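You operate a simulated robot arm through the tools that you are given. There is no shell and no other tool.

The job below is to be done with a simulated two-armed robot. You get a single attempt, and the scene is never put back.

Task
Refill the roller lane with both bins from the counter, lane set to 110 mm.
Fine: lower the gate before loading and lift it after; load at the high end and let them roll down.

The check looks at the end state, three seconds after you hand in, the way a careful person would. Anything else that was tipped, shoved, dropped, spilled or broken makes it a failure.

Robot
Two 7-joint arms with two-finger grippers on one trunk, hanging from a carriage that runs on a gantry, over the field with the corners [-2392, -1220], [308, -1201], [299, 79], [-2401, 60] (x, y) and turns from -5.411 to 6.597 rad about z. Base frame: it is fixed where the carriage stands at the start and does not move with it; the origin is on the floor, on the carriage's upright axis, x ahead of it, y to its left, z up. Readings come in mm, rad, newtons and seconds.
The left shoulder is at the start at [40, 158, 1457], the right one opposite. Each reaches about 708 mm from its shoulder. Places, roughly: black dial knob [500, 300, 800]; red gate lever [300, 500, 1100]. Payload 1.96 kg a hand.
Tool frame (each hand has its own): the origin (TCP) lies between the finger pads and is the grasp point; the fingertips stand 20 mm ahead of it; z points along the fingers, y is the line along which they close. The gripper opens to 72 mm; its body begins 38 mm behind the TCP.
Orientation is that of the tool frame in the base frame, as [roll, pitch, yaw] about the fixed x, y, z axes, in that order (R = Rz(yaw) Ry(pitch) Rx(roll)). With the fingers straight down and closing along the base's y, the tool's x points along the base's -x, its y along +y and its z along -z.

Tools
- The arms move only by the tool nudge_tool. It takes "left_deltas", "right_deltas" or both (then of equal length, played together; a hand with none holds still); each is a list of rows, each an object of numbers (a shift or turn left out is 0, a gripper value left out holds the last): "tx", "ty", "tz": the shift along the base's x, y, z in mm; "wx", "wy", "wz": the turn, a rotation vector about the base's x, y, z in rad. In form: [{"tx": .., "ty": .., "tz": .., "wx": .., "wy": .., "wz": ..}, ...]. A call has 1 to 20 rows; each row shifts and turns the commanded pose from where the row before left it. "left_grip" and "right_grip" are, for a hand that has rows, the finger opening in mm, from 0 to 72, set as the call begins (left out, the last holds). A row lasts 0.2 s, in which the tool goes at most 50 mm and 0.15 rad; a call with a longer step from one row to the next is refused whole, and so is a gripper value outside its range. A pose out of reach is approached as far as the arm can. The call stops where the force on the tool passes 40 N (or 10 N more than at its start, if that is more) or the arm is blocked; 0.2 s more then pass. Each finger travels about 45 mm/s and halts on what it meets, pressing with about 33 N; the grip force reading is that of the motor and also rises with nothing between the fingers. The clock runs only during rows and for 0.2 s after the last one: add rows that do not move to give the fingers time. It gives the time, the measured TCP pose, the force on the tool (base axes), the opening and the grip force at its end, in the units of the frame above (readings bear some noise), with the torque about the TCP (base axes, N m) and any sound that the robot's microphone picked up.
- Cameras (640 x 400 px; columns grow to the right, rows downward): "scene" is now at [175.4, 74.9, 1822.8]; the picture's right is [0.98, -0.21, 0.00], its down [-0.16, -0.76, -0.63] and it looks along [0.13, 0.62, -0.78] (base axes); focal length 214 px, centre (320, 200). "left" rides on the left gripper at [71, -19, -82] in its tool frame; the picture's right is [0.26, 0.97, 0.00], its down [-0.67, 0.18, -0.71] and it looks along [-0.69, 0.19, 0.70] (tool axes); focal length 280 px, centre (320, 200). "right" rides on the right gripper at [71, 19, -82] in its tool frame; the picture's right is [-0.26, 0.97, 0.00], its down [-0.67, -0.18, -0.72] and it looks along [-0.69, -0.19, 0.70] (tool axes); focal length 280 px, centre (320, 200). There is no depth. A picture from a camera that has moved, and an enlarged one, comes with that camera's place and axes in the base frame and with its lens.
- get_image(camera): a new picture of that camera. No time passes.
- raise_lower(by): slides the trunk up (or, below 0, down) by that many mm; the arms and the scene camera ride with it, the base frame stays. It gives what a move gives, with no picture.
- roll_base(legs): drives the robot by 1 to 6 legs, each [ahead, left, turn to the left] in mm, mm and rad, along the robot's own axes; the way and the turn of a leg run together, so that a leg with both is an arc; at most 1500 mm and 3.142 rad a leg. The arms and the cameras ride along, it lands a little off, and it stops where it bumps. It keeps to its track: a leg is cut to what the track allows. It gives what a move gives.
- turn_head(pan, tilt): turns the head with the scene camera to pan (to the left, within 1.501 rad either way) and tilt (down, from -0.506 to 1.204), counted from straight ahead of the robot. It gives what a move gives.
- inspect(camera, box): a new picture of the part [left, top, right, bottom] of that camera's present view, enlarged. No time passes.
- sign_off(): hands the job in; it is judged then, once.

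Places have to be worked out from the pictures, the camera data and where the tool is seen. Open the grippers and draw the arms clear of the work before you hand the job in, unless the task says otherwise.

The tools are called after "Call:" as a command line: name --argument value ..., lists and objects as JSON in quotes. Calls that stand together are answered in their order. nudge_tool: Moves the arms, as the interface text tells. Its arguments: {"type":"object","properties":{"left_deltas":{"type":"array"},"left_grip":{"type":"number"},"right_deltas":{"type":"array"},"right_grip":{"type":"number"}},"required":[]} The other tools are called the same way: raise_lower (by) moves the trunk up or down; roll_base (legs) drives the base; turn_head (pan, tilt) turns the head that bears the scene camera; get_image (camera) takes a picture; inspect (camera, box) takes an enlarged picture of a part of a camera's view; sign_off () hands the job in.

At the start:

```text
time_s: 0.0
left_tcp_pos: [275.2, 427.6, 1540.3]
left_tcp_rot: [-3.141, 0.0, -3.141]
left_ft_force: [-0.4, 1.0, 0.1]
left_ft_torque: [0.01, -0.01, 0.02]
left_opening: 71.7
left_grip_force: 0.1
right_tcp_pos: [311.2, 13.5, 1414.6]
right_tcp_rot: [3.141, 0.002, -3.141]
right_ft_force: [-0.5, 1.0, -0.4]
right_ft_torque: [-0.01, 0.04, -0.01]
right_opening: 71.9
right_grip_force: 0.0
trunk travel left (down, up): [-780.0, 60.0]
robot x, y, heading: [-1.1, -1.9, -0.001]
head pan, tilt (commanded): [1.361, 0.89]
```

scene: 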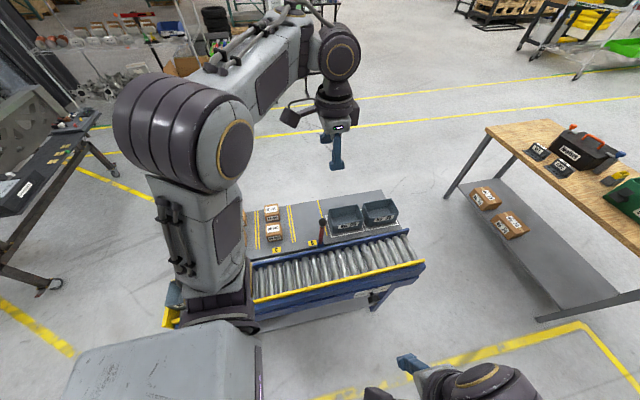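
right: 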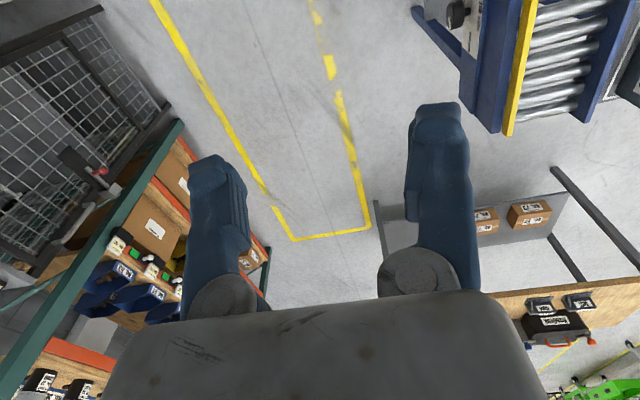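
left: 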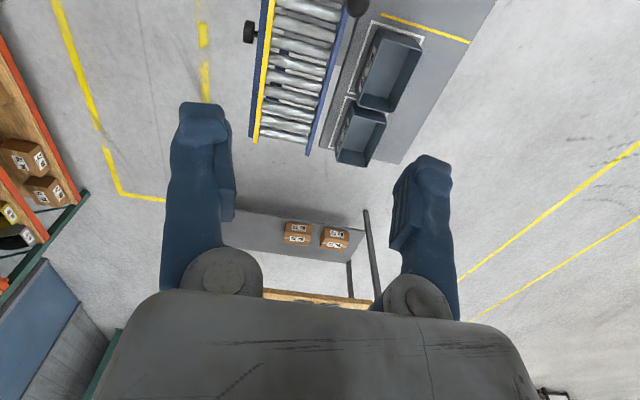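

I start by looking more closely at the lane, the knob and lever, and the two bins in the scene camera.

Call:
inspect --camera "scene" --box '[230, 170, 440, 320]'

Call:
inspect --camera "left" --box '[220, 0, 480, 170]'

Call:
inspect --camera "right" --box '[400, 0, 640, 160]'

```text
2.67 times, centred on (335, 245) of scene
camera zoom: at [175.4, 74.9, 1822.8], right [0.98, -0.21, 0.0], down [-0.16, -0.76, -0.63], along [0.13, 0.62, -0.78], focal length 572 px, centre (280, 80)
```

zoom: 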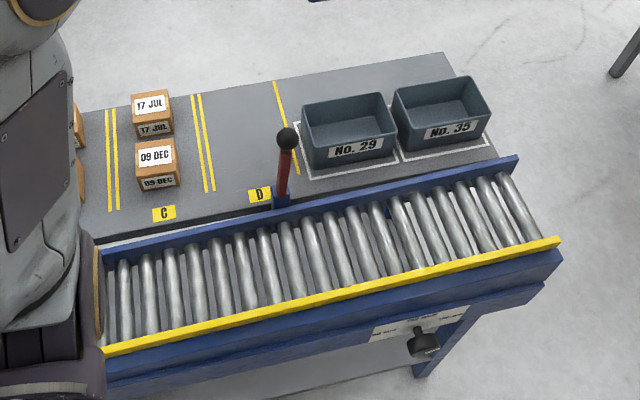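

```text
2.35 times, centred on (350, 85) of left
camera zoom: at [205.4, 410.5, 1621.9], right [-0.26, 0.97, 0.0], down [0.67, 0.18, 0.71], along [0.69, 0.19, -0.7], focal length 660 px, centre (249, 471)
```

zoom: 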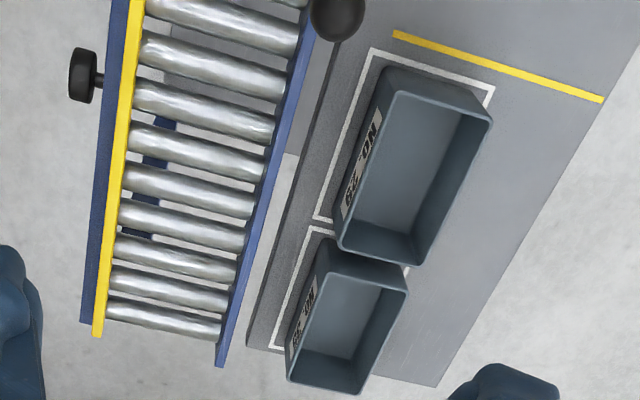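

```text
2.50 times, centred on (520, 80) of right
camera zoom: at [240.8, 33.9, 1497.4], right [0.26, 0.97, 0.0], down [0.67, -0.18, 0.72], along [0.69, -0.19, -0.7], focal length 701 px, centre (-180, 500)
```

zoom: 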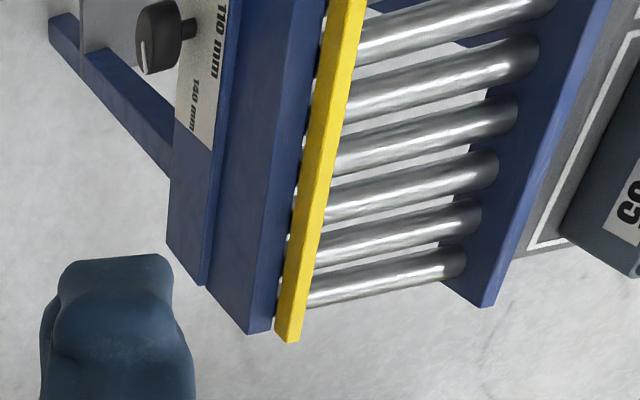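

Lane runs roughly along x with the knob on the near face, the lever on the far rail, and bins No. 29 and No. 35 on the counter behind. I turn the head to survey from other angles before moving anything.

Call:
turn_head --pan 1.0 --tilt 1.0

Call:
get_image --camera "scene"

Call:
turn_head --pan 0.0 --tilt 0.6

Call:
get_image --camera "scene"

Call:
turn_head --pan -1.2 --tilt 0.6

Call:
get_image --camera "scene"

```text
time_s: 0.8
left_tcp_pos: [275.0, 428.8, 1540.4]
left_tcp_rot: [3.141, 0.0, -3.141]
left_ft_force: [-0.8, 0.2, -0.1]
left_ft_torque: [0.03, -0.02, -0.01]
left_opening: 71.9
left_grip_force: 0.0
right_tcp_pos: [310.4, 14.7, 1414.6]
right_tcp_rot: [-3.141, 0.0, -3.141]
right_ft_force: [0.9, 0.5, 0.0]
right_ft_torque: [-0.01, 0.01, -0.02]
right_opening: 72.3
right_grip_force: 0.0
trunk travel left (down, up): [-780.0, 60.0]
robot x, y, heading: [2.5, -1.5, -0.001]
head pan, tilt (commanded): [1.0, 1.0]
```

```text
taken
camera scene: at [197.2, 59.2, 1814.8], right [0.84, -0.54, 0.0], down [-0.45, -0.71, -0.54], along [0.29, 0.46, -0.84], focal length 214 px, centre (320, 200)
```

scene: 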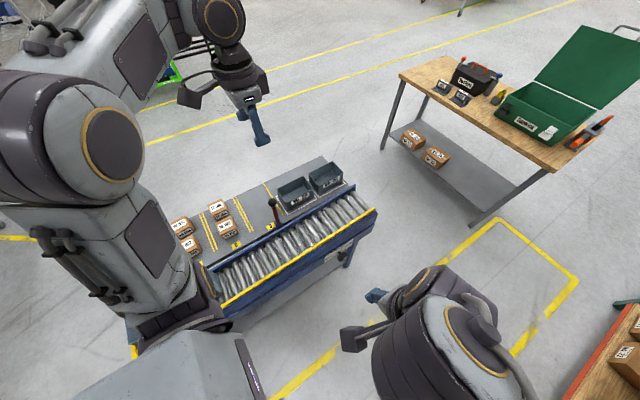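

```text
time_s: 2.1
left_tcp_pos: [275.8, 428.6, 1540.2]
left_tcp_rot: [-3.14, 0.0, 3.14]
left_ft_force: [1.0, 0.4, -0.4]
left_ft_torque: [0.01, 0.01, 0.0]
left_opening: 72.1
left_grip_force: 0.0
right_tcp_pos: [311.3, 13.0, 1414.2]
right_tcp_rot: [3.141, 0.0, -3.14]
right_ft_force: [0.0, -0.4, -0.3]
right_ft_torque: [0.0, 0.0, 0.02]
right_opening: 72.0
right_grip_force: 0.1
trunk travel left (down, up): [-780.0, 60.0]
robot x, y, heading: [-3.9, -0.4, -0.0]
head pan, tilt (commanded): [0.0, 0.6]
```

```text
taken
camera scene: at [248.0, 0.6, 1846.8], right [0.0, -1.0, 0.0], down [-0.57, 0.0, -0.82], along [0.82, 0.0, -0.57], focal length 214 px, centre (320, 200)
```

scene: 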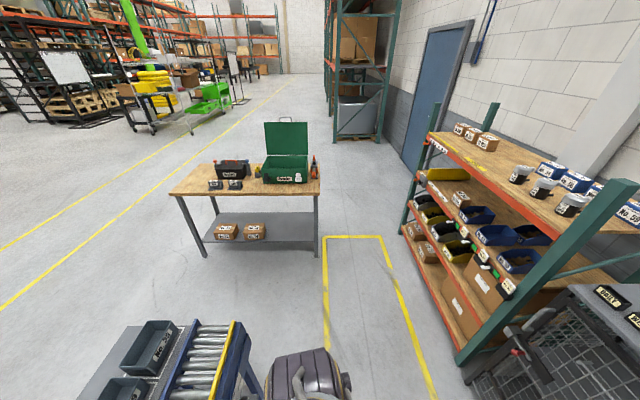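

```text
time_s: 3.5
left_tcp_pos: [274.9, 429.6, 1540.3]
left_tcp_rot: [-3.141, 0.0, -3.14]
left_ft_force: [0.7, 0.0, 0.2]
left_ft_torque: [-0.02, 0.02, 0.0]
left_opening: 72.0
left_grip_force: 0.0
right_tcp_pos: [310.5, 15.1, 1414.0]
right_tcp_rot: [-3.141, -0.001, -3.141]
right_ft_force: [0.2, -0.3, 0.3]
right_ft_torque: [0.03, -0.02, 0.03]
right_opening: 72.3
right_grip_force: 0.0
trunk travel left (down, up): [-780.0, 60.0]
robot x, y, heading: [-2.3, -3.4, 0.001]
head pan, tilt (commanded): [-1.201, 0.6]
```

```text
taken
camera scene: at [191.6, -81.9, 1846.8], right [-0.93, -0.36, 0.0], down [-0.2, 0.53, -0.83], along [0.3, -0.77, -0.56], focal length 214 px, centre (320, 200)
```

scene: 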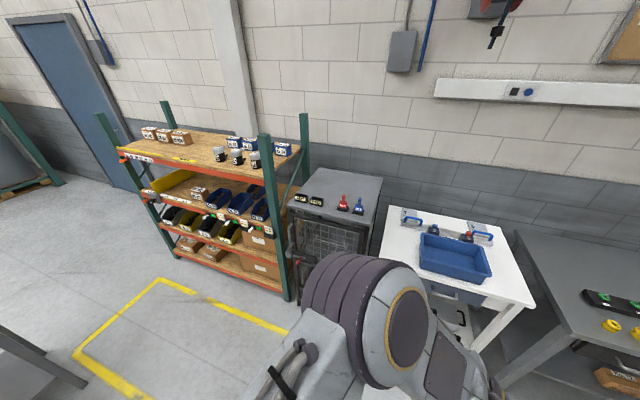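

The other furniture is low and distant. I back off to y≈-350 and turn to face the lane (+y), so that I get an unobstructed frontal view of the lane, the knob and the gate.

Call:
roll_base --legs '[[0, -350, 0], [0, 0, 1.5708]]'

Call:
turn_head --pan 0.0 --tilt 0.8

Call:
get_image --camera "scene"

Call:
get_image --camera "left"

Call:
get_image --camera "right"

```text
time_s: 9.6
left_tcp_pos: [-430.7, -73.3, 1540.7]
left_tcp_rot: [3.141, -0.001, -1.563]
left_ft_force: [-0.6, -0.1, 0.4]
left_ft_torque: [-0.02, -0.01, -0.01]
left_opening: 72.3
left_grip_force: 0.0
right_tcp_pos: [-17.2, -33.8, 1414.5]
right_tcp_rot: [-3.141, 0.0, -1.564]
right_ft_force: [-0.3, -0.1, 0.2]
right_ft_torque: [0.02, -0.01, 0.0]
right_opening: 72.0
right_grip_force: 0.1
trunk travel left (down, up): [-780.0, 60.0]
robot x, y, heading: [-2.5, -345.1, 1.576]
head pan, tilt (commanded): [-1.201, 0.6]
```

```text
time_s: 11.0
left_tcp_pos: [-431.1, -73.1, 1539.9]
left_tcp_rot: [3.141, 0.0, -1.562]
left_ft_force: [1.0, -0.4, -0.6]
left_ft_torque: [0.01, -0.02, 0.01]
left_opening: 72.3
left_grip_force: 0.1
right_tcp_pos: [-17.4, -34.1, 1415.2]
right_tcp_rot: [3.141, 0.0, -1.562]
right_ft_force: [0.2, 0.0, 0.1]
right_ft_torque: [-0.02, -0.03, -0.01]
right_opening: 71.9
right_grip_force: 0.1
trunk travel left (down, up): [-780.0, 60.0]
robot x, y, heading: [-2.1, -344.8, 1.585]
head pan, tilt (commanded): [0.0, 0.799]
```

```text
taken
camera scene: at [-2.8, -103.1, 1830.0], right [1.0, 0.01, 0.0], down [0.01, -0.72, -0.7], along [-0.01, 0.7, -0.72], focal length 214 px, centre (320, 200)
```

scene: 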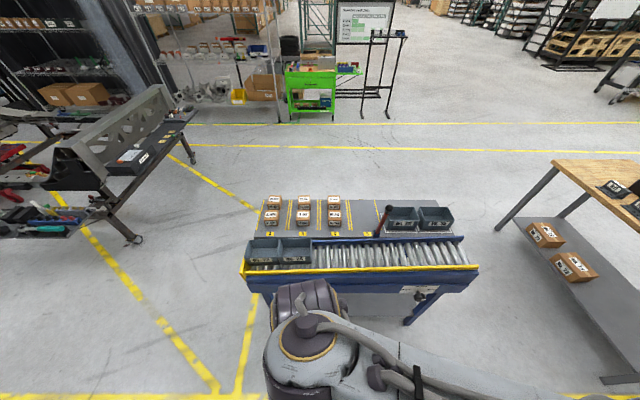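

```text
taken
camera left: at [-410.8, -142.3, 1621.9], right [-0.96, -0.27, 0.0], down [-0.19, 0.67, 0.71], along [-0.19, 0.69, -0.7], focal length 280 px, centre (320, 200)
```

left: 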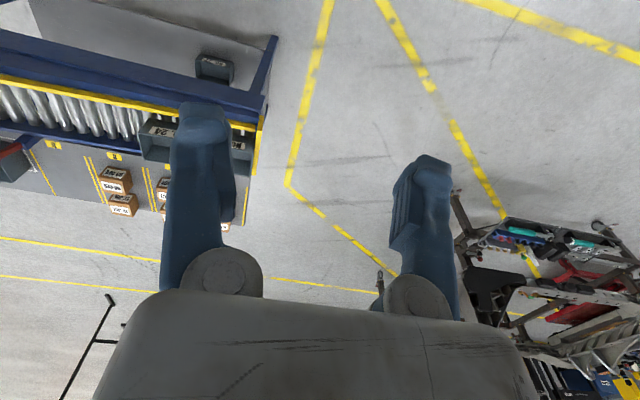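

```text
taken
camera right: at [-35.5, -104.3, 1497.3], right [-0.97, 0.25, 0.0], down [0.18, 0.68, 0.72], along [0.18, 0.69, -0.7], focal length 280 px, centre (320, 200)
```

right: 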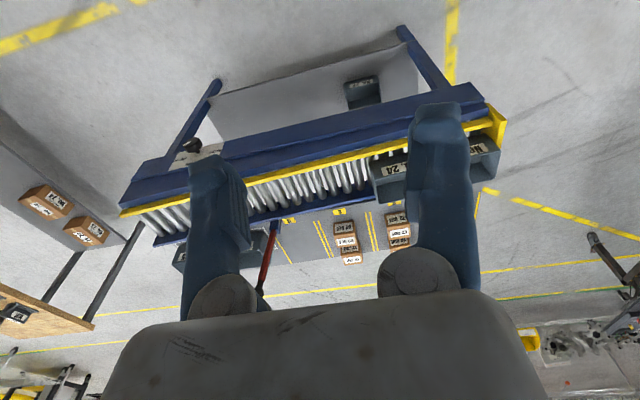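

Two bins already sit at the left (low end, with a stop), so the high end looks to be on the right. I zoom in on the details.

Call:
inspect --camera "scene" --box '[230, 185, 360, 300]'

Call:
inspect --camera "scene" --box '[350, 190, 490, 330]'

Call:
inspect --camera "right" --box '[110, 70, 330, 260]'

Call:
inspect --camera "right" --box '[330, 60, 520, 210]'

Call:
inspect --camera "left" --box '[0, 20, 290, 220]'

```text
3.48 times, centred on (295, 242) of scene
camera zoom: at [-2.8, -103.1, 1830.0], right [1.0, 0.01, 0.0], down [0.01, -0.72, -0.7], along [-0.01, 0.7, -0.72], focal length 746 px, centre (407, 52)
```

zoom: 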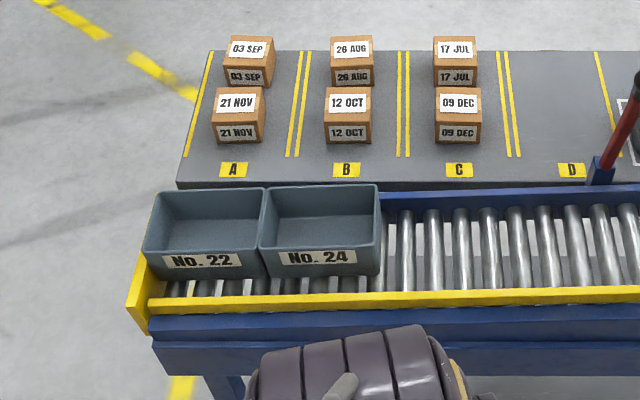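

```text
2.86 times, centred on (420, 260) of scene
camera zoom: at [-2.8, -103.1, 1830.0], right [1.0, 0.01, 0.0], down [0.01, -0.72, -0.7], along [-0.01, 0.7, -0.72], focal length 613 px, centre (34, 29)
```

zoom: 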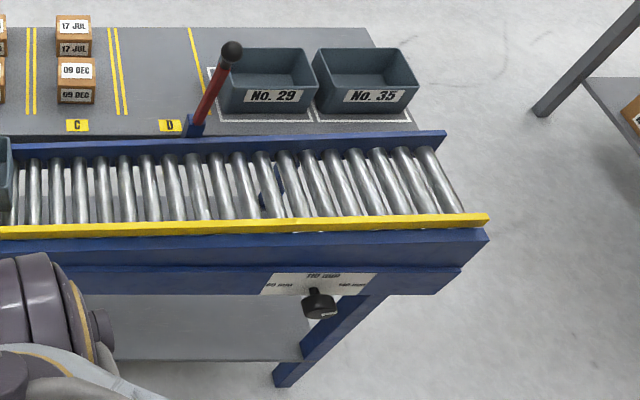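

```text
2.11 times, centred on (220, 165) of right
camera zoom: at [-35.5, -104.3, 1497.3], right [-0.97, 0.25, 0.0], down [0.18, 0.68, 0.72], along [0.18, 0.69, -0.7], focal length 590 px, centre (530, 274)
```

zoom: 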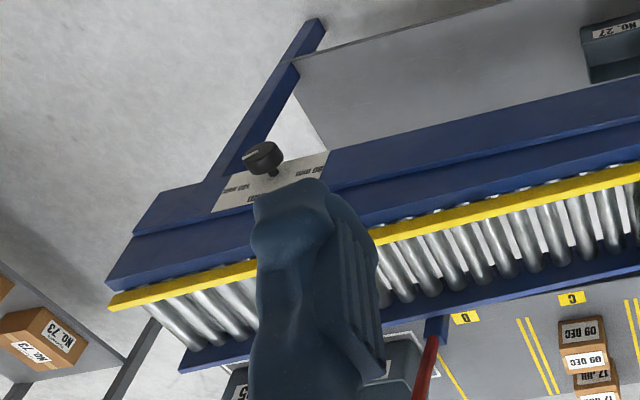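

```text
2.67 times, centred on (425, 135) of right
camera zoom: at [-35.5, -104.3, 1497.3], right [-0.97, 0.25, 0.0], down [0.18, 0.68, 0.72], along [0.18, 0.69, -0.7], focal length 748 px, centre (40, 373)
```

zoom: 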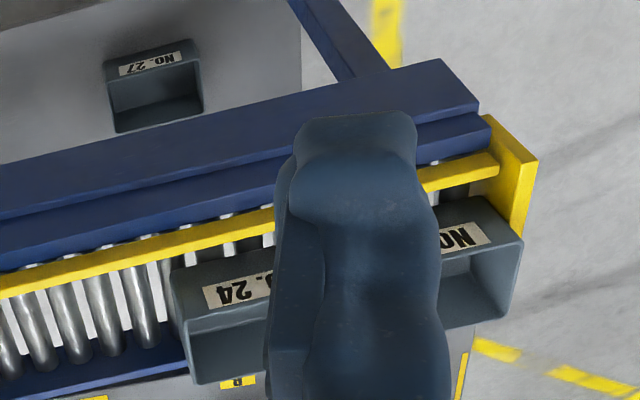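

```text
2.00 times, centred on (145, 120) of left
camera zoom: at [-410.8, -142.3, 1621.9], right [-0.96, -0.27, 0.0], down [-0.19, 0.67, 0.71], along [-0.19, 0.69, -0.7], focal length 561 px, centre (670, 360)
```

zoom: 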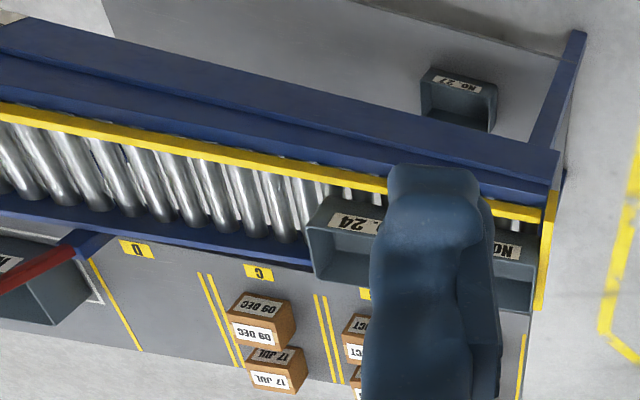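

Labels read 80/110/140 mm, the near yellow rail is the adjustable guide, bins 22 and 24 already sit at the low (left) end. I estimate: lever tip ~(273,492,1174), lever base ~(270,527,932), knob ~(490,304,720). I drive to x≈300 and lower the trunk for closer views of knob and gate.

Call:
roll_base --legs '[[0, -300, 0]]'

Call:
raise_lower --by -350

Call:
get_image --camera "scene"

Call:
get_image --camera "right"

Call:
get_image --camera "left"

```text
time_s: 13.1
left_tcp_pos: [-131.7, -70.8, 1540.0]
left_tcp_rot: [-3.141, -0.001, -1.56]
left_ft_force: [0.5, -0.3, -0.7]
left_ft_torque: [0.02, -0.01, 0.01]
left_opening: 72.2
left_grip_force: 0.2
right_tcp_pos: [281.2, -30.0, 1415.6]
right_tcp_rot: [-3.142, 0.001, -1.559]
right_ft_force: [-1.2, 0.4, -0.6]
right_ft_torque: [-0.05, -0.02, 0.02]
right_opening: 72.2
right_grip_force: 0.1
trunk travel left (down, up): [-780.0, 60.0]
robot x, y, heading: [298.7, -336.9, 1.586]
head pan, tilt (commanded): [0.0, 0.799]
```

```text
time_s: 16.5
left_tcp_pos: [-133.2, -69.7, 1190.0]
left_tcp_rot: [-3.14, 0.0, -1.561]
left_ft_force: [0.4, -0.2, -0.1]
left_ft_torque: [0.0, 0.0, -0.03]
left_opening: 72.0
left_grip_force: 0.0
right_tcp_pos: [280.6, -30.5, 1064.9]
right_tcp_rot: [3.141, -0.002, -1.558]
right_ft_force: [-0.5, 0.3, 0.2]
right_ft_torque: [-0.02, 0.0, -0.03]
right_opening: 72.4
right_grip_force: 0.0
trunk travel left (down, up): [-430.0, 410.0]
robot x, y, heading: [299.8, -341.6, 1.584]
head pan, tilt (commanded): [0.0, 0.799]
```

```text
taken
camera scene: at [296.0, -100.0, 1480.0], right [1.0, 0.01, 0.0], down [0.01, -0.72, -0.7], along [-0.01, 0.7, -0.72], focal length 214 px, centre (320, 200)
```

scene: 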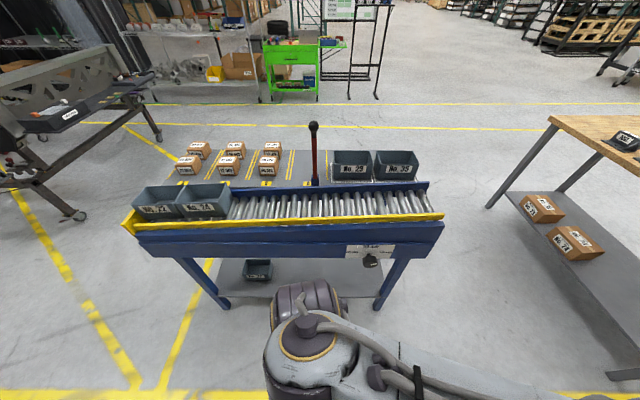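

```text
taken
camera right: at [263.4, -101.3, 1147.4], right [-0.97, 0.25, 0.0], down [0.18, 0.68, 0.72], along [0.18, 0.69, -0.7], focal length 280 px, centre (320, 200)
```

right: 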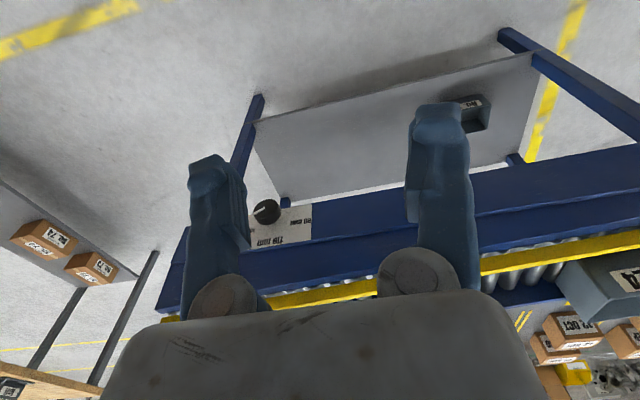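

```text
taken
camera left: at [-111.8, -140.1, 1271.9], right [-0.96, -0.27, 0.0], down [-0.19, 0.67, 0.72], along [-0.2, 0.69, -0.7], focal length 280 px, centre (320, 200)
```

left: 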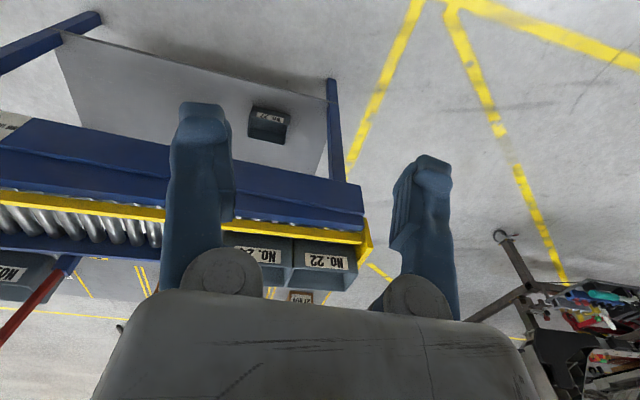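

The view is better now; I zoom in on the gate area, lane slope, knob plate and bins.

Call:
inspect --camera "scene" --box '[120, 140, 280, 240]'

Call:
inspect --camera "scene" --box '[270, 110, 370, 230]'

Call:
inspect --camera "scene" --box '[325, 140, 445, 220]'

Call:
inspect --camera "scene" --box '[335, 230, 415, 280]'

Call:
inspect --camera "right" --box '[240, 180, 330, 250]'

```text
4.00 times, centred on (200, 190) of scene
camera zoom: at [296.0, -100.0, 1480.0], right [1.0, 0.01, 0.0], down [0.01, -0.72, -0.7], along [-0.01, 0.7, -0.72], focal length 858 px, centre (800, 240)
```

zoom: 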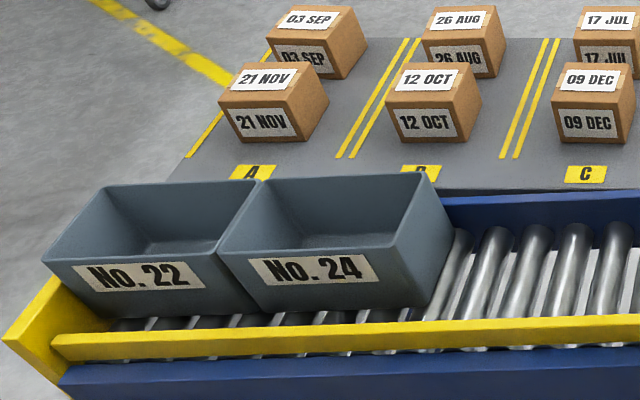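

```text
3.33 times, centred on (320, 170) of scene
camera zoom: at [296.0, -100.0, 1480.0], right [1.0, 0.01, 0.0], down [0.01, -0.72, -0.7], along [-0.01, 0.7, -0.72], focal length 715 px, centre (320, 300)
```

zoom: 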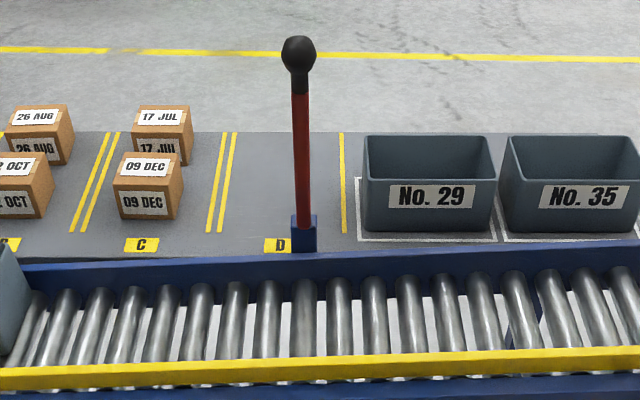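

```text
5.00 times, centred on (385, 180) of scene
camera zoom: at [296.0, -100.0, 1480.0], right [1.0, 0.01, 0.0], down [0.01, -0.72, -0.7], along [-0.01, 0.7, -0.72], focal length 1072 px, centre (-5, 300)
```

zoom: 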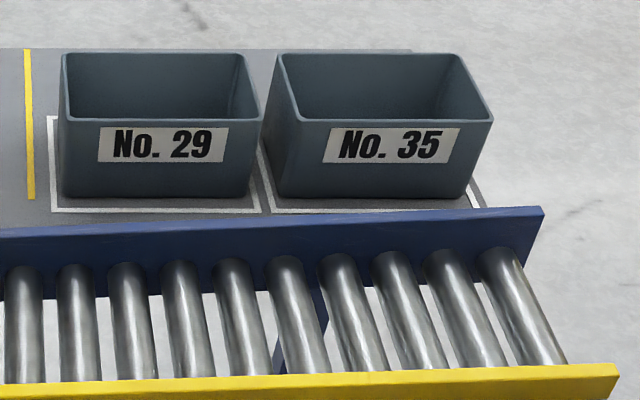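

```text
8.00 times, centred on (375, 255) of scene
camera zoom: at [296.0, -100.0, 1480.0], right [1.0, 0.01, 0.0], down [0.01, -0.72, -0.7], along [-0.01, 0.7, -0.72], focal length 1716 px, centre (-120, -240)
```

zoom: 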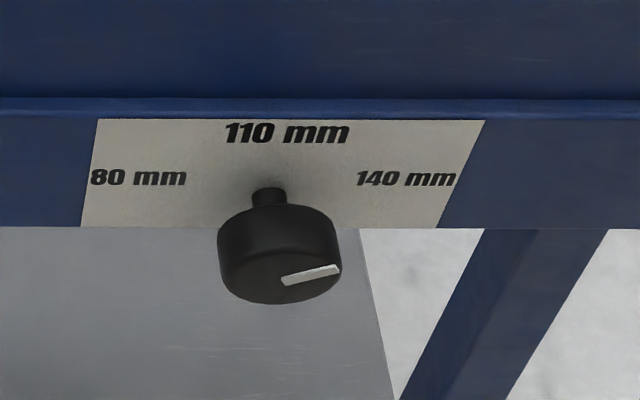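

```text
5.71 times, centred on (285, 215) of right
camera zoom: at [263.4, -101.3, 1147.4], right [-0.97, 0.25, 0.0], down [0.18, 0.68, 0.72], along [0.18, 0.69, -0.7], focal length 1602 px, centre (520, 114)
```

zoom: 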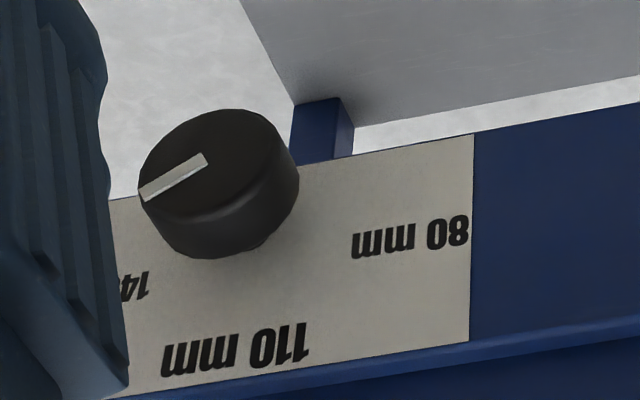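

The pointer now stands at 140 mm; 110 mm is straight up, so the knob has to turn counter-clockwise as seen from the front. I move the right hand forward and up so its camera looks at the lane around the lever to find the gate.

Call:
nudge_tool --right_deltas '[{"ty": 40, "tz": 20}, {"ty": 40, "tz": 20}, {"ty": 40, "tz": 20}, {"ty": 40, "tz": 20}, {"ty": 40, "tz": 20}, {"ty": 40, "tz": 20}, {"ty": 20, "tz": 5}]'

Call:
get_image --camera "right"

Call:
get_image --camera "scene"

```text
time_s: 18.1
left_tcp_pos: [-132.7, -70.7, 1189.3]
left_tcp_rot: [3.14, 0.001, -1.56]
left_ft_force: [-0.2, 0.4, -0.1]
left_ft_torque: [0.03, -0.02, -0.01]
left_opening: 72.1
left_grip_force: 0.2
right_tcp_pos: [295.3, 136.7, 1149.7]
right_tcp_rot: [3.141, 0.0, -1.559]
right_ft_force: [0.5, 0.5, -0.2]
right_ft_torque: [0.0, 0.0, -0.01]
right_opening: 71.8
right_grip_force: 0.1
right hand out of reach, approached as far as the arm can: row 5, 6, 7
trunk travel left (down, up): [-430.0, 410.0]
robot x, y, heading: [301.6, -339.7, 1.582]
head pan, tilt (commanded): [0.0, 0.799]
```

```text
taken
camera right: at [277.7, 66.5, 1232.5], right [-0.97, 0.25, 0.0], down [0.17, 0.68, 0.72], along [0.18, 0.69, -0.7], focal length 280 px, centre (320, 200)
```

right: 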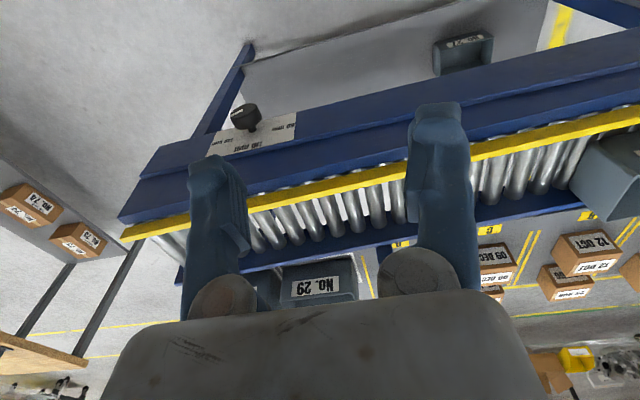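

```text
taken
camera scene: at [296.0, -100.1, 1479.9], right [1.0, 0.01, 0.0], down [0.01, -0.72, -0.7], along [-0.01, 0.7, -0.72], focal length 214 px, centre (320, 200)
```

scene: 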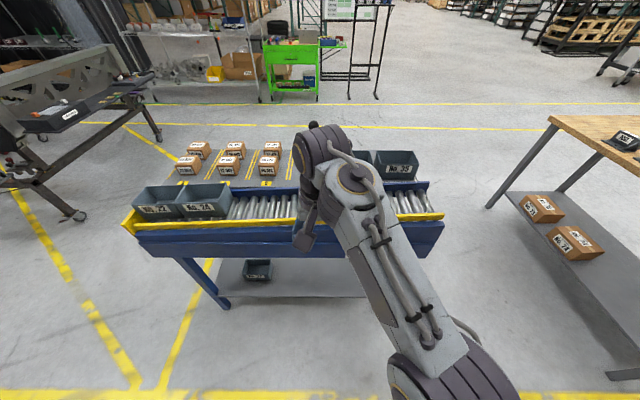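

The hand-down reach is limited, as expected. First job: the knob, which I triangulate at about (475, 279, 758), ~56 mm wide, with its plate at y≈318. I retract the right hand, lower the trunk and bring the right hand to point along +y in front of the knob.

Call:
nudge_tool --right_deltas '[{"ty": -40, "tz": -20}, {"ty": -40, "tz": -20}, {"ty": -40, "tz": -20}, {"ty": -40, "tz": -20}, {"ty": -20, "tz": -10}, {"tx": 0}]'

Call:
raise_lower --by -250

Call:
get_image --camera "right"

Call:
get_image --camera "scene"

```text
time_s: 19.5
left_tcp_pos: [-132.7, -70.1, 1190.3]
left_tcp_rot: [-3.141, 0.001, -1.561]
left_ft_force: [0.1, -0.2, -0.6]
left_ft_torque: [0.0, 0.0, 0.0]
left_opening: 72.0
left_grip_force: 0.2
right_tcp_pos: [296.2, -41.5, 1059.6]
right_tcp_rot: [3.14, 0.0, -1.56]
right_ft_force: [0.4, 1.0, 0.2]
right_ft_torque: [0.01, 0.0, -0.03]
right_opening: 71.7
right_grip_force: 0.0
trunk travel left (down, up): [-430.0, 410.0]
robot x, y, heading: [299.5, -342.9, 1.58]
head pan, tilt (commanded): [0.0, 0.799]
```

```text
time_s: 22.1
left_tcp_pos: [-132.6, -71.6, 940.4]
left_tcp_rot: [3.141, 0.001, -1.561]
left_ft_force: [0.0, -0.1, 0.1]
left_ft_torque: [0.02, -0.01, -0.02]
left_opening: 72.1
left_grip_force: 0.1
right_tcp_pos: [297.4, -41.2, 809.2]
right_tcp_rot: [-3.141, -0.001, -1.559]
right_ft_force: [-0.5, -1.2, 0.3]
right_ft_torque: [-0.02, -0.04, -0.02]
right_opening: 72.0
right_grip_force: 0.1
trunk travel left (down, up): [-180.0, 660.0]
robot x, y, heading: [301.0, -339.8, 1.589]
head pan, tilt (commanded): [0.0, 0.799]
```

```text
taken
camera right: at [279.8, -112.3, 892.4], right [-0.97, 0.25, 0.0], down [0.18, 0.68, 0.72], along [0.18, 0.69, -0.7], focal length 280 px, centre (320, 200)
```

right: 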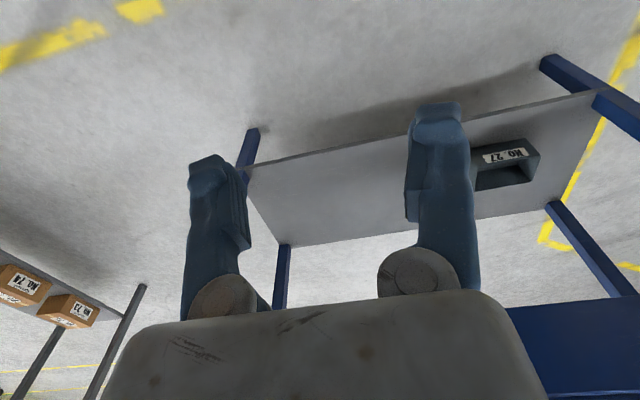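

```text
taken
camera scene: at [296.0, -100.0, 1230.0], right [1.0, 0.01, 0.0], down [0.01, -0.72, -0.7], along [-0.01, 0.7, -0.72], focal length 214 px, centre (320, 200)
```

scene: 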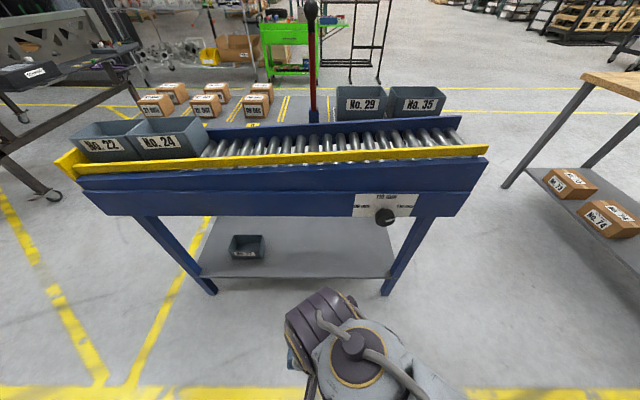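

The lower viewpoint clearly shows the lane dropping to the left. I zoom in on gate/lever, knob and bins again.

Call:
inspect --camera "scene" --box '[340, 180, 430, 236]'

Call:
inspect --camera "scene" --box '[200, 90, 360, 190]'

Call:
inspect --camera "scene" --box '[330, 70, 490, 170]'

Call:
inspect --camera "scene" --box '[50, 90, 210, 210]'

```text
7.11 times, centred on (385, 208) of scene
camera zoom: at [296.0, -100.0, 1230.0], right [1.0, 0.01, 0.0], down [0.01, -0.72, -0.7], along [-0.01, 0.7, -0.72], focal length 1525 px, centre (-142, 143)
```

zoom: 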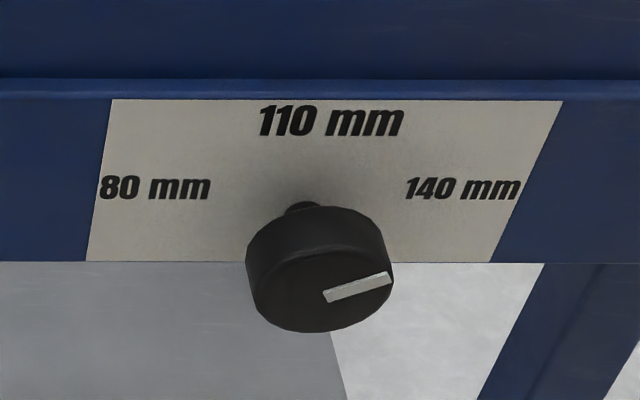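

```text
4.00 times, centred on (280, 140) of scene
camera zoom: at [296.0, -100.0, 1230.0], right [1.0, 0.01, 0.0], down [0.01, -0.72, -0.7], along [-0.01, 0.7, -0.72], focal length 858 px, centre (480, 440)
```

zoom: 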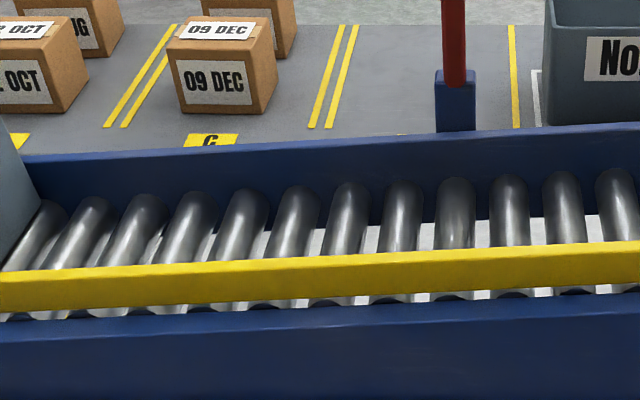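

```text
4.00 times, centred on (410, 120) of scene
camera zoom: at [296.0, -100.0, 1230.0], right [1.0, 0.01, 0.0], down [0.01, -0.72, -0.7], along [-0.01, 0.7, -0.72], focal length 858 px, centre (-40, 520)
```

zoom: 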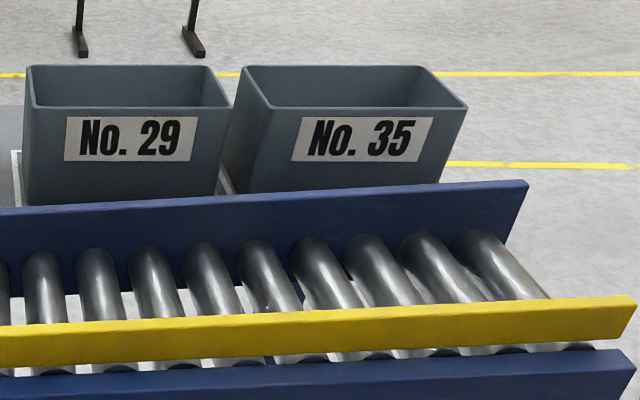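

```text
3.33 times, centred on (130, 150) of scene
camera zoom: at [296.0, -100.0, 1230.0], right [1.0, 0.01, 0.0], down [0.01, -0.72, -0.7], along [-0.01, 0.7, -0.72], focal length 715 px, centre (953, 367)
```

zoom: 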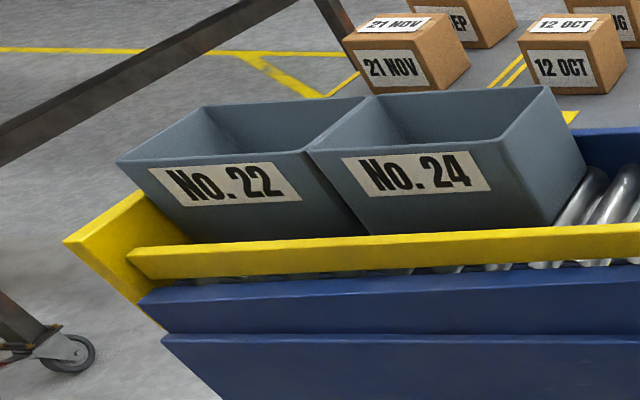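

No gate plate is visible above the rollers at present; I'll learn its state when I work the lever. Knob centre ≈ (473, 283, 752), pointer ~64° right of vertical at "140". I swing the right hand to point along +y at a pre-grasp spot in front of the knob.

Call:
nudge_tool --right_deltas '[{"tx": 14.7, "ty": 19, "tz": -4.75, "wx": 0.1309, "wz": 0.0026}, {"tx": 14.7, "ty": 19, "tz": -4.75, "wx": 0.1309, "wz": 0.0026}, {"tx": 14.7, "ty": 19, "tz": -4.75, "wx": 0.1309, "wz": 0.0026}, {"tx": 14.7, "ty": 19, "tz": -4.75, "wx": 0.1309, "wz": 0.0026}, {"tx": 14.7, "ty": 19, "tz": -4.75, "wx": 0.1309, "wz": 0.0026}, {"tx": 14.7, "ty": 19, "tz": -4.75, "wx": 0.1309, "wz": 0.0026}, {"tx": 14.7, "ty": 19, "tz": -4.75, "wx": 0.1309, "wz": 0.0026}, {"tx": 14.7, "ty": 19, "tz": -4.75, "wx": 0.1309, "wz": 0.0026}, {"tx": 14.7, "ty": 19, "tz": -4.75, "wx": 0.1309, "wz": 0.0026}, {"tx": 14.7, "ty": 19, "tz": -4.75, "wx": 0.1309, "wz": 0.0026}, {"tx": 14.7, "ty": 19, "tz": -4.75, "wx": 0.1309, "wz": 0.0026}, {"tx": 14.7, "ty": 19, "tz": -4.75, "wx": 0.1309, "wz": 0.0026}, {"tx": 0}]' --right_grip 72

Call:
get_image --camera "right"

Call:
get_image --camera "scene"

```text
time_s: 24.9
left_tcp_pos: [-132.5, -70.7, 941.3]
left_tcp_rot: [-3.141, 0.001, -1.558]
left_ft_force: [0.1, 0.6, -0.7]
left_ft_torque: [0.0, 0.0, 0.01]
left_opening: 72.2
left_grip_force: 0.0
right_tcp_pos: [472.3, 186.5, 752.7]
right_tcp_rot: [-1.549, 1.539, 0.044]
right_ft_force: [0.1, 0.9, -0.3]
right_ft_torque: [-0.01, 0.01, -0.03]
right_opening: 72.0
right_grip_force: 0.0
trunk travel left (down, up): [-180.0, 660.0]
robot x, y, heading: [298.9, -341.3, 1.583]
head pan, tilt (commanded): [0.0, 0.799]
```

```text
taken
camera right: at [457.7, 104.5, 681.5], right [-0.97, -0.02, 0.23], down [0.18, -0.71, 0.68], along [0.15, 0.7, 0.7], focal length 280 px, centre (320, 200)
```

right: 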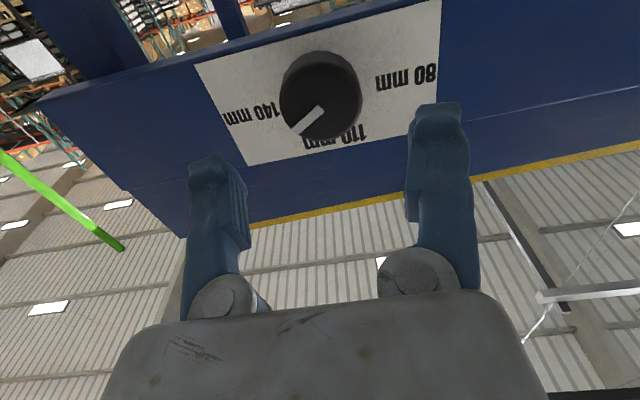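

```text
taken
camera scene: at [295.7, -100.3, 1229.9], right [1.0, 0.01, 0.0], down [0.01, -0.72, -0.7], along [-0.01, 0.7, -0.72], focal length 214 px, centre (320, 200)
```

scene: 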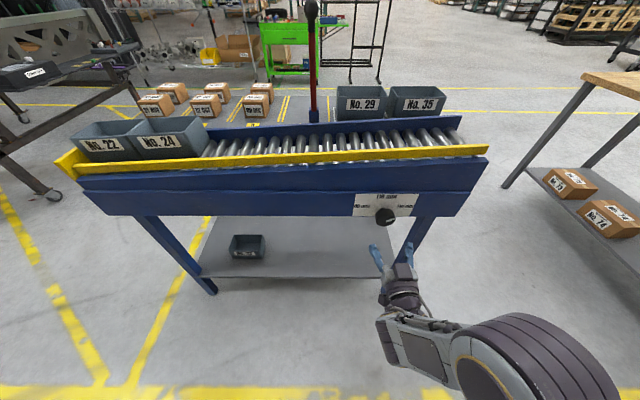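

The wrist camera shows the knob face and plate clearly between the fingers. I enlarge it to fix the knob centre.

Call:
inspect --camera "right" --box '[180, 0, 480, 188]'

Call:
inspect --camera "scene" --box '[345, 180, 445, 320]'

```text
2.13 times, centred on (330, 94) of right
camera zoom: at [457.7, 104.5, 681.5], right [-0.97, -0.02, 0.23], down [0.18, -0.71, 0.68], along [0.15, 0.7, 0.7], focal length 597 px, centre (299, 426)
```

zoom: 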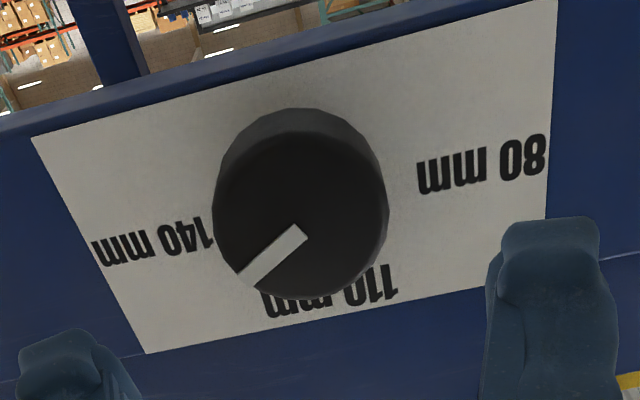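

```text
2.86 times, centred on (395, 250) of scene
camera zoom: at [295.7, -100.3, 1229.9], right [1.0, 0.01, 0.0], down [0.01, -0.72, -0.7], along [-0.01, 0.7, -0.72], focal length 613 px, centre (106, 57)
```

zoom: 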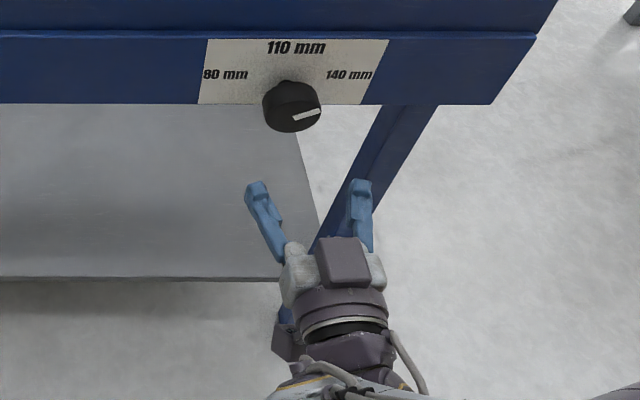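

Triangulating from both cameras puts the knob face centre at about (473, 273, 764). I raise the hand 11 mm, trim the yaw to the lane's ~0.043 rad skew and advance most of the way, then check.

Call:
nudge_tool --right_deltas '[{"tz": 5.5, "wz": 0.01}, {"tz": 5.5, "wz": 0.01}, {"ty": 20}, {"ty": 20}, {"ty": 15}, {"tx": 0}]'

Call:
get_image --camera "right"

Call:
inspect --camera "scene" --box '[345, 180, 445, 280]'

```text
time_s: 26.2
left_tcp_pos: [-132.5, -70.0, 939.8]
left_tcp_rot: [3.141, -0.001, -1.56]
left_ft_force: [0.7, 1.0, -0.4]
left_ft_torque: [0.01, -0.02, 0.03]
left_opening: 71.7
left_grip_force: 0.0
right_tcp_pos: [473.7, 241.6, 762.4]
right_tcp_rot: [-1.597, 1.54, 0.016]
right_ft_force: [0.3, -0.5, 0.8]
right_ft_torque: [0.01, 0.02, -0.04]
right_opening: 72.2
right_grip_force: 0.1
trunk travel left (down, up): [-180.0, 660.0]
robot x, y, heading: [300.1, -338.9, 1.583]
head pan, tilt (commanded): [0.0, 0.799]
```

```text
taken
camera right: at [461.5, 160.0, 693.1], right [-0.97, -0.04, 0.23], down [0.19, -0.71, 0.68], along [0.14, 0.71, 0.7], focal length 280 px, centre (320, 200)
```

right: 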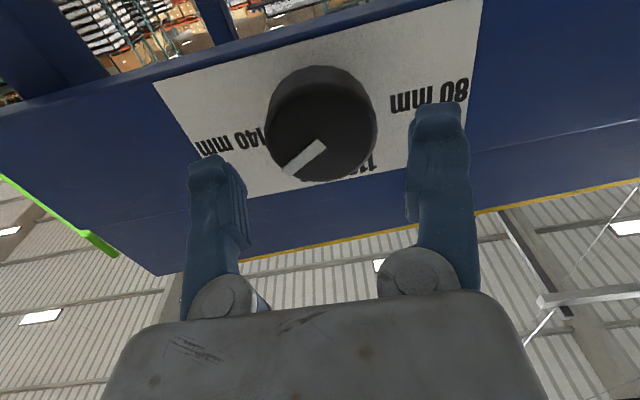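

```text
4.00 times, centred on (395, 230) of scene
camera zoom: at [296.0, -100.2, 1229.9], right [1.0, 0.01, 0.0], down [0.01, -0.72, -0.7], along [-0.01, 0.7, -0.72], focal length 858 px, centre (20, 80)
```

zoom: 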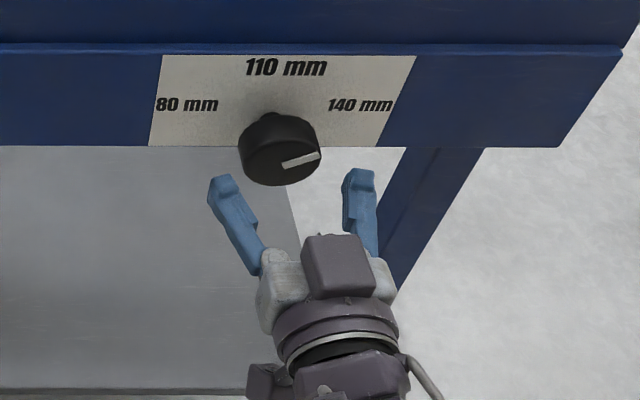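

The knob face is centred between the fingers (expected projection matches). I advance 38 mm so the fingers straddle the knob, then close gently.

Call:
nudge_tool --right_deltas '[{"ty": 10}, {"ty": 10}, {"ty": 10}, {"ty": 8}, {"tx": 0}]'

Call:
get_image --camera "right"

Call:
inspect --camera "scene" --box '[345, 180, 445, 280]'

```text
time_s: 27.4
left_tcp_pos: [-131.8, -70.1, 941.1]
left_tcp_rot: [3.14, 0.002, -1.56]
left_ft_force: [0.0, -0.2, -0.4]
left_ft_torque: [0.01, 0.02, -0.02]
left_opening: 71.9
left_grip_force: 0.1
right_tcp_pos: [474.5, 279.5, 761.6]
right_tcp_rot: [-1.578, 1.538, 0.031]
right_ft_force: [-0.2, 0.0, 0.7]
right_ft_torque: [0.0, 0.01, 0.02]
right_opening: 72.1
right_grip_force: 0.0
trunk travel left (down, up): [-180.0, 660.0]
robot x, y, heading: [300.9, -338.2, 1.582]
head pan, tilt (commanded): [0.0, 0.799]
```

```text
taken
camera right: at [461.4, 197.5, 692.3], right [-0.97, -0.04, 0.23], down [0.19, -0.71, 0.68], along [0.14, 0.7, 0.7], focal length 280 px, centre (320, 200)
```

right: 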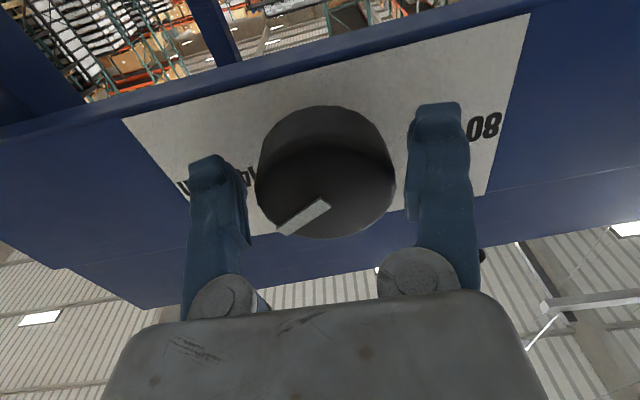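

```text
4.00 times, centred on (395, 230) of scene
camera zoom: at [296.0, -100.1, 1229.9], right [1.0, 0.01, 0.0], down [0.01, -0.72, -0.7], along [-0.01, 0.7, -0.72], focal length 858 px, centre (20, 80)
```

zoom: 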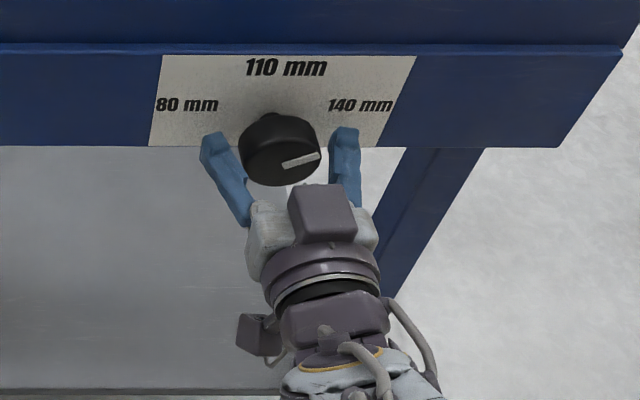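

I zoom in to judge depth and centring before closing.

Call:
inspect --camera "right" --box '[180, 70, 480, 258]'

```text
2.13 times, centred on (330, 164) of right
camera zoom: at [461.4, 197.5, 692.3], right [-0.97, -0.04, 0.23], down [0.19, -0.71, 0.68], along [0.14, 0.7, 0.7], focal length 597 px, centre (299, 277)
```

zoom: 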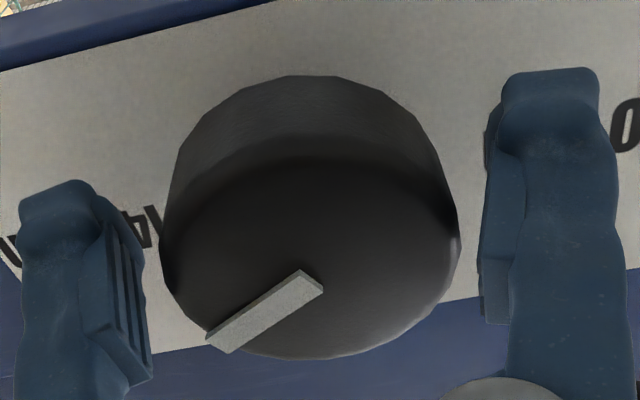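

Knob centre is ~1.5 mm toward -x of the tool line; I shift by that and close on the knob.

Call:
nudge_tool --right_deltas '[{"tx": -1.5, "ty": 2}, {"tx": 0}]'

Call:
nudge_tool --right_deltas '[{"tx": 0}, {"tx": 0}, {"tx": 0}, {"tx": 0}]' --right_grip 45

Call:
get_image --camera "right"

```text
time_s: 28.1
left_tcp_pos: [-133.0, -71.0, 940.1]
left_tcp_rot: [-3.141, -0.001, -1.562]
left_ft_force: [0.6, 1.0, -0.5]
left_ft_torque: [0.0, 0.03, 0.01]
left_opening: 71.9
left_grip_force: 0.0
right_tcp_pos: [472.2, 281.3, 762.6]
right_tcp_rot: [-1.58, 1.539, 0.029]
right_ft_force: [-0.2, -0.4, -0.6]
right_ft_torque: [0.02, -0.03, -0.01]
right_opening: 71.8
right_grip_force: 0.0
trunk travel left (down, up): [-180.0, 660.0]
robot x, y, heading: [302.6, -343.5, 1.587]
head pan, tilt (commanded): [0.0, 0.799]
```

```text
time_s: 29.1
left_tcp_pos: [-132.5, -71.3, 940.3]
left_tcp_rot: [-3.141, -0.001, -1.561]
left_ft_force: [-0.1, -0.8, 0.4]
left_ft_torque: [0.0, -0.01, 0.0]
left_opening: 72.1
left_grip_force: 0.0
right_tcp_pos: [471.7, 281.3, 763.5]
right_tcp_rot: [-1.58, 1.539, 0.032]
right_ft_force: [0.4, -0.2, -0.7]
right_ft_torque: [-0.04, -0.01, 0.16]
right_opening: 57.6
right_grip_force: 40.0
trunk travel left (down, up): [-180.0, 660.0]
robot x, y, heading: [297.7, -340.0, 1.582]
head pan, tilt (commanded): [0.0, 0.799]
```

```text
taken
camera right: at [459.8, 199.6, 692.1], right [-0.97, -0.04, 0.23], down [0.19, -0.71, 0.68], along [0.14, 0.71, 0.7], focal length 280 px, centre (320, 200)
```

right: 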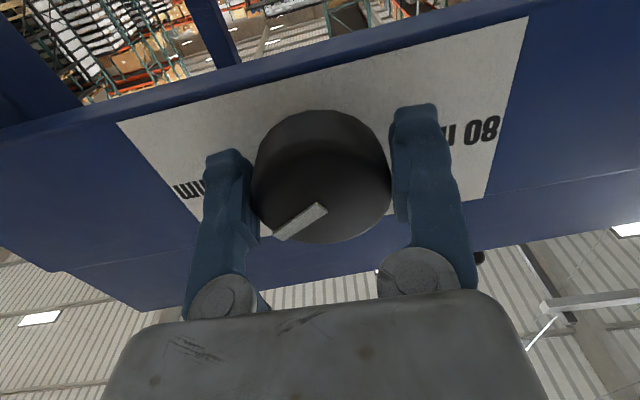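

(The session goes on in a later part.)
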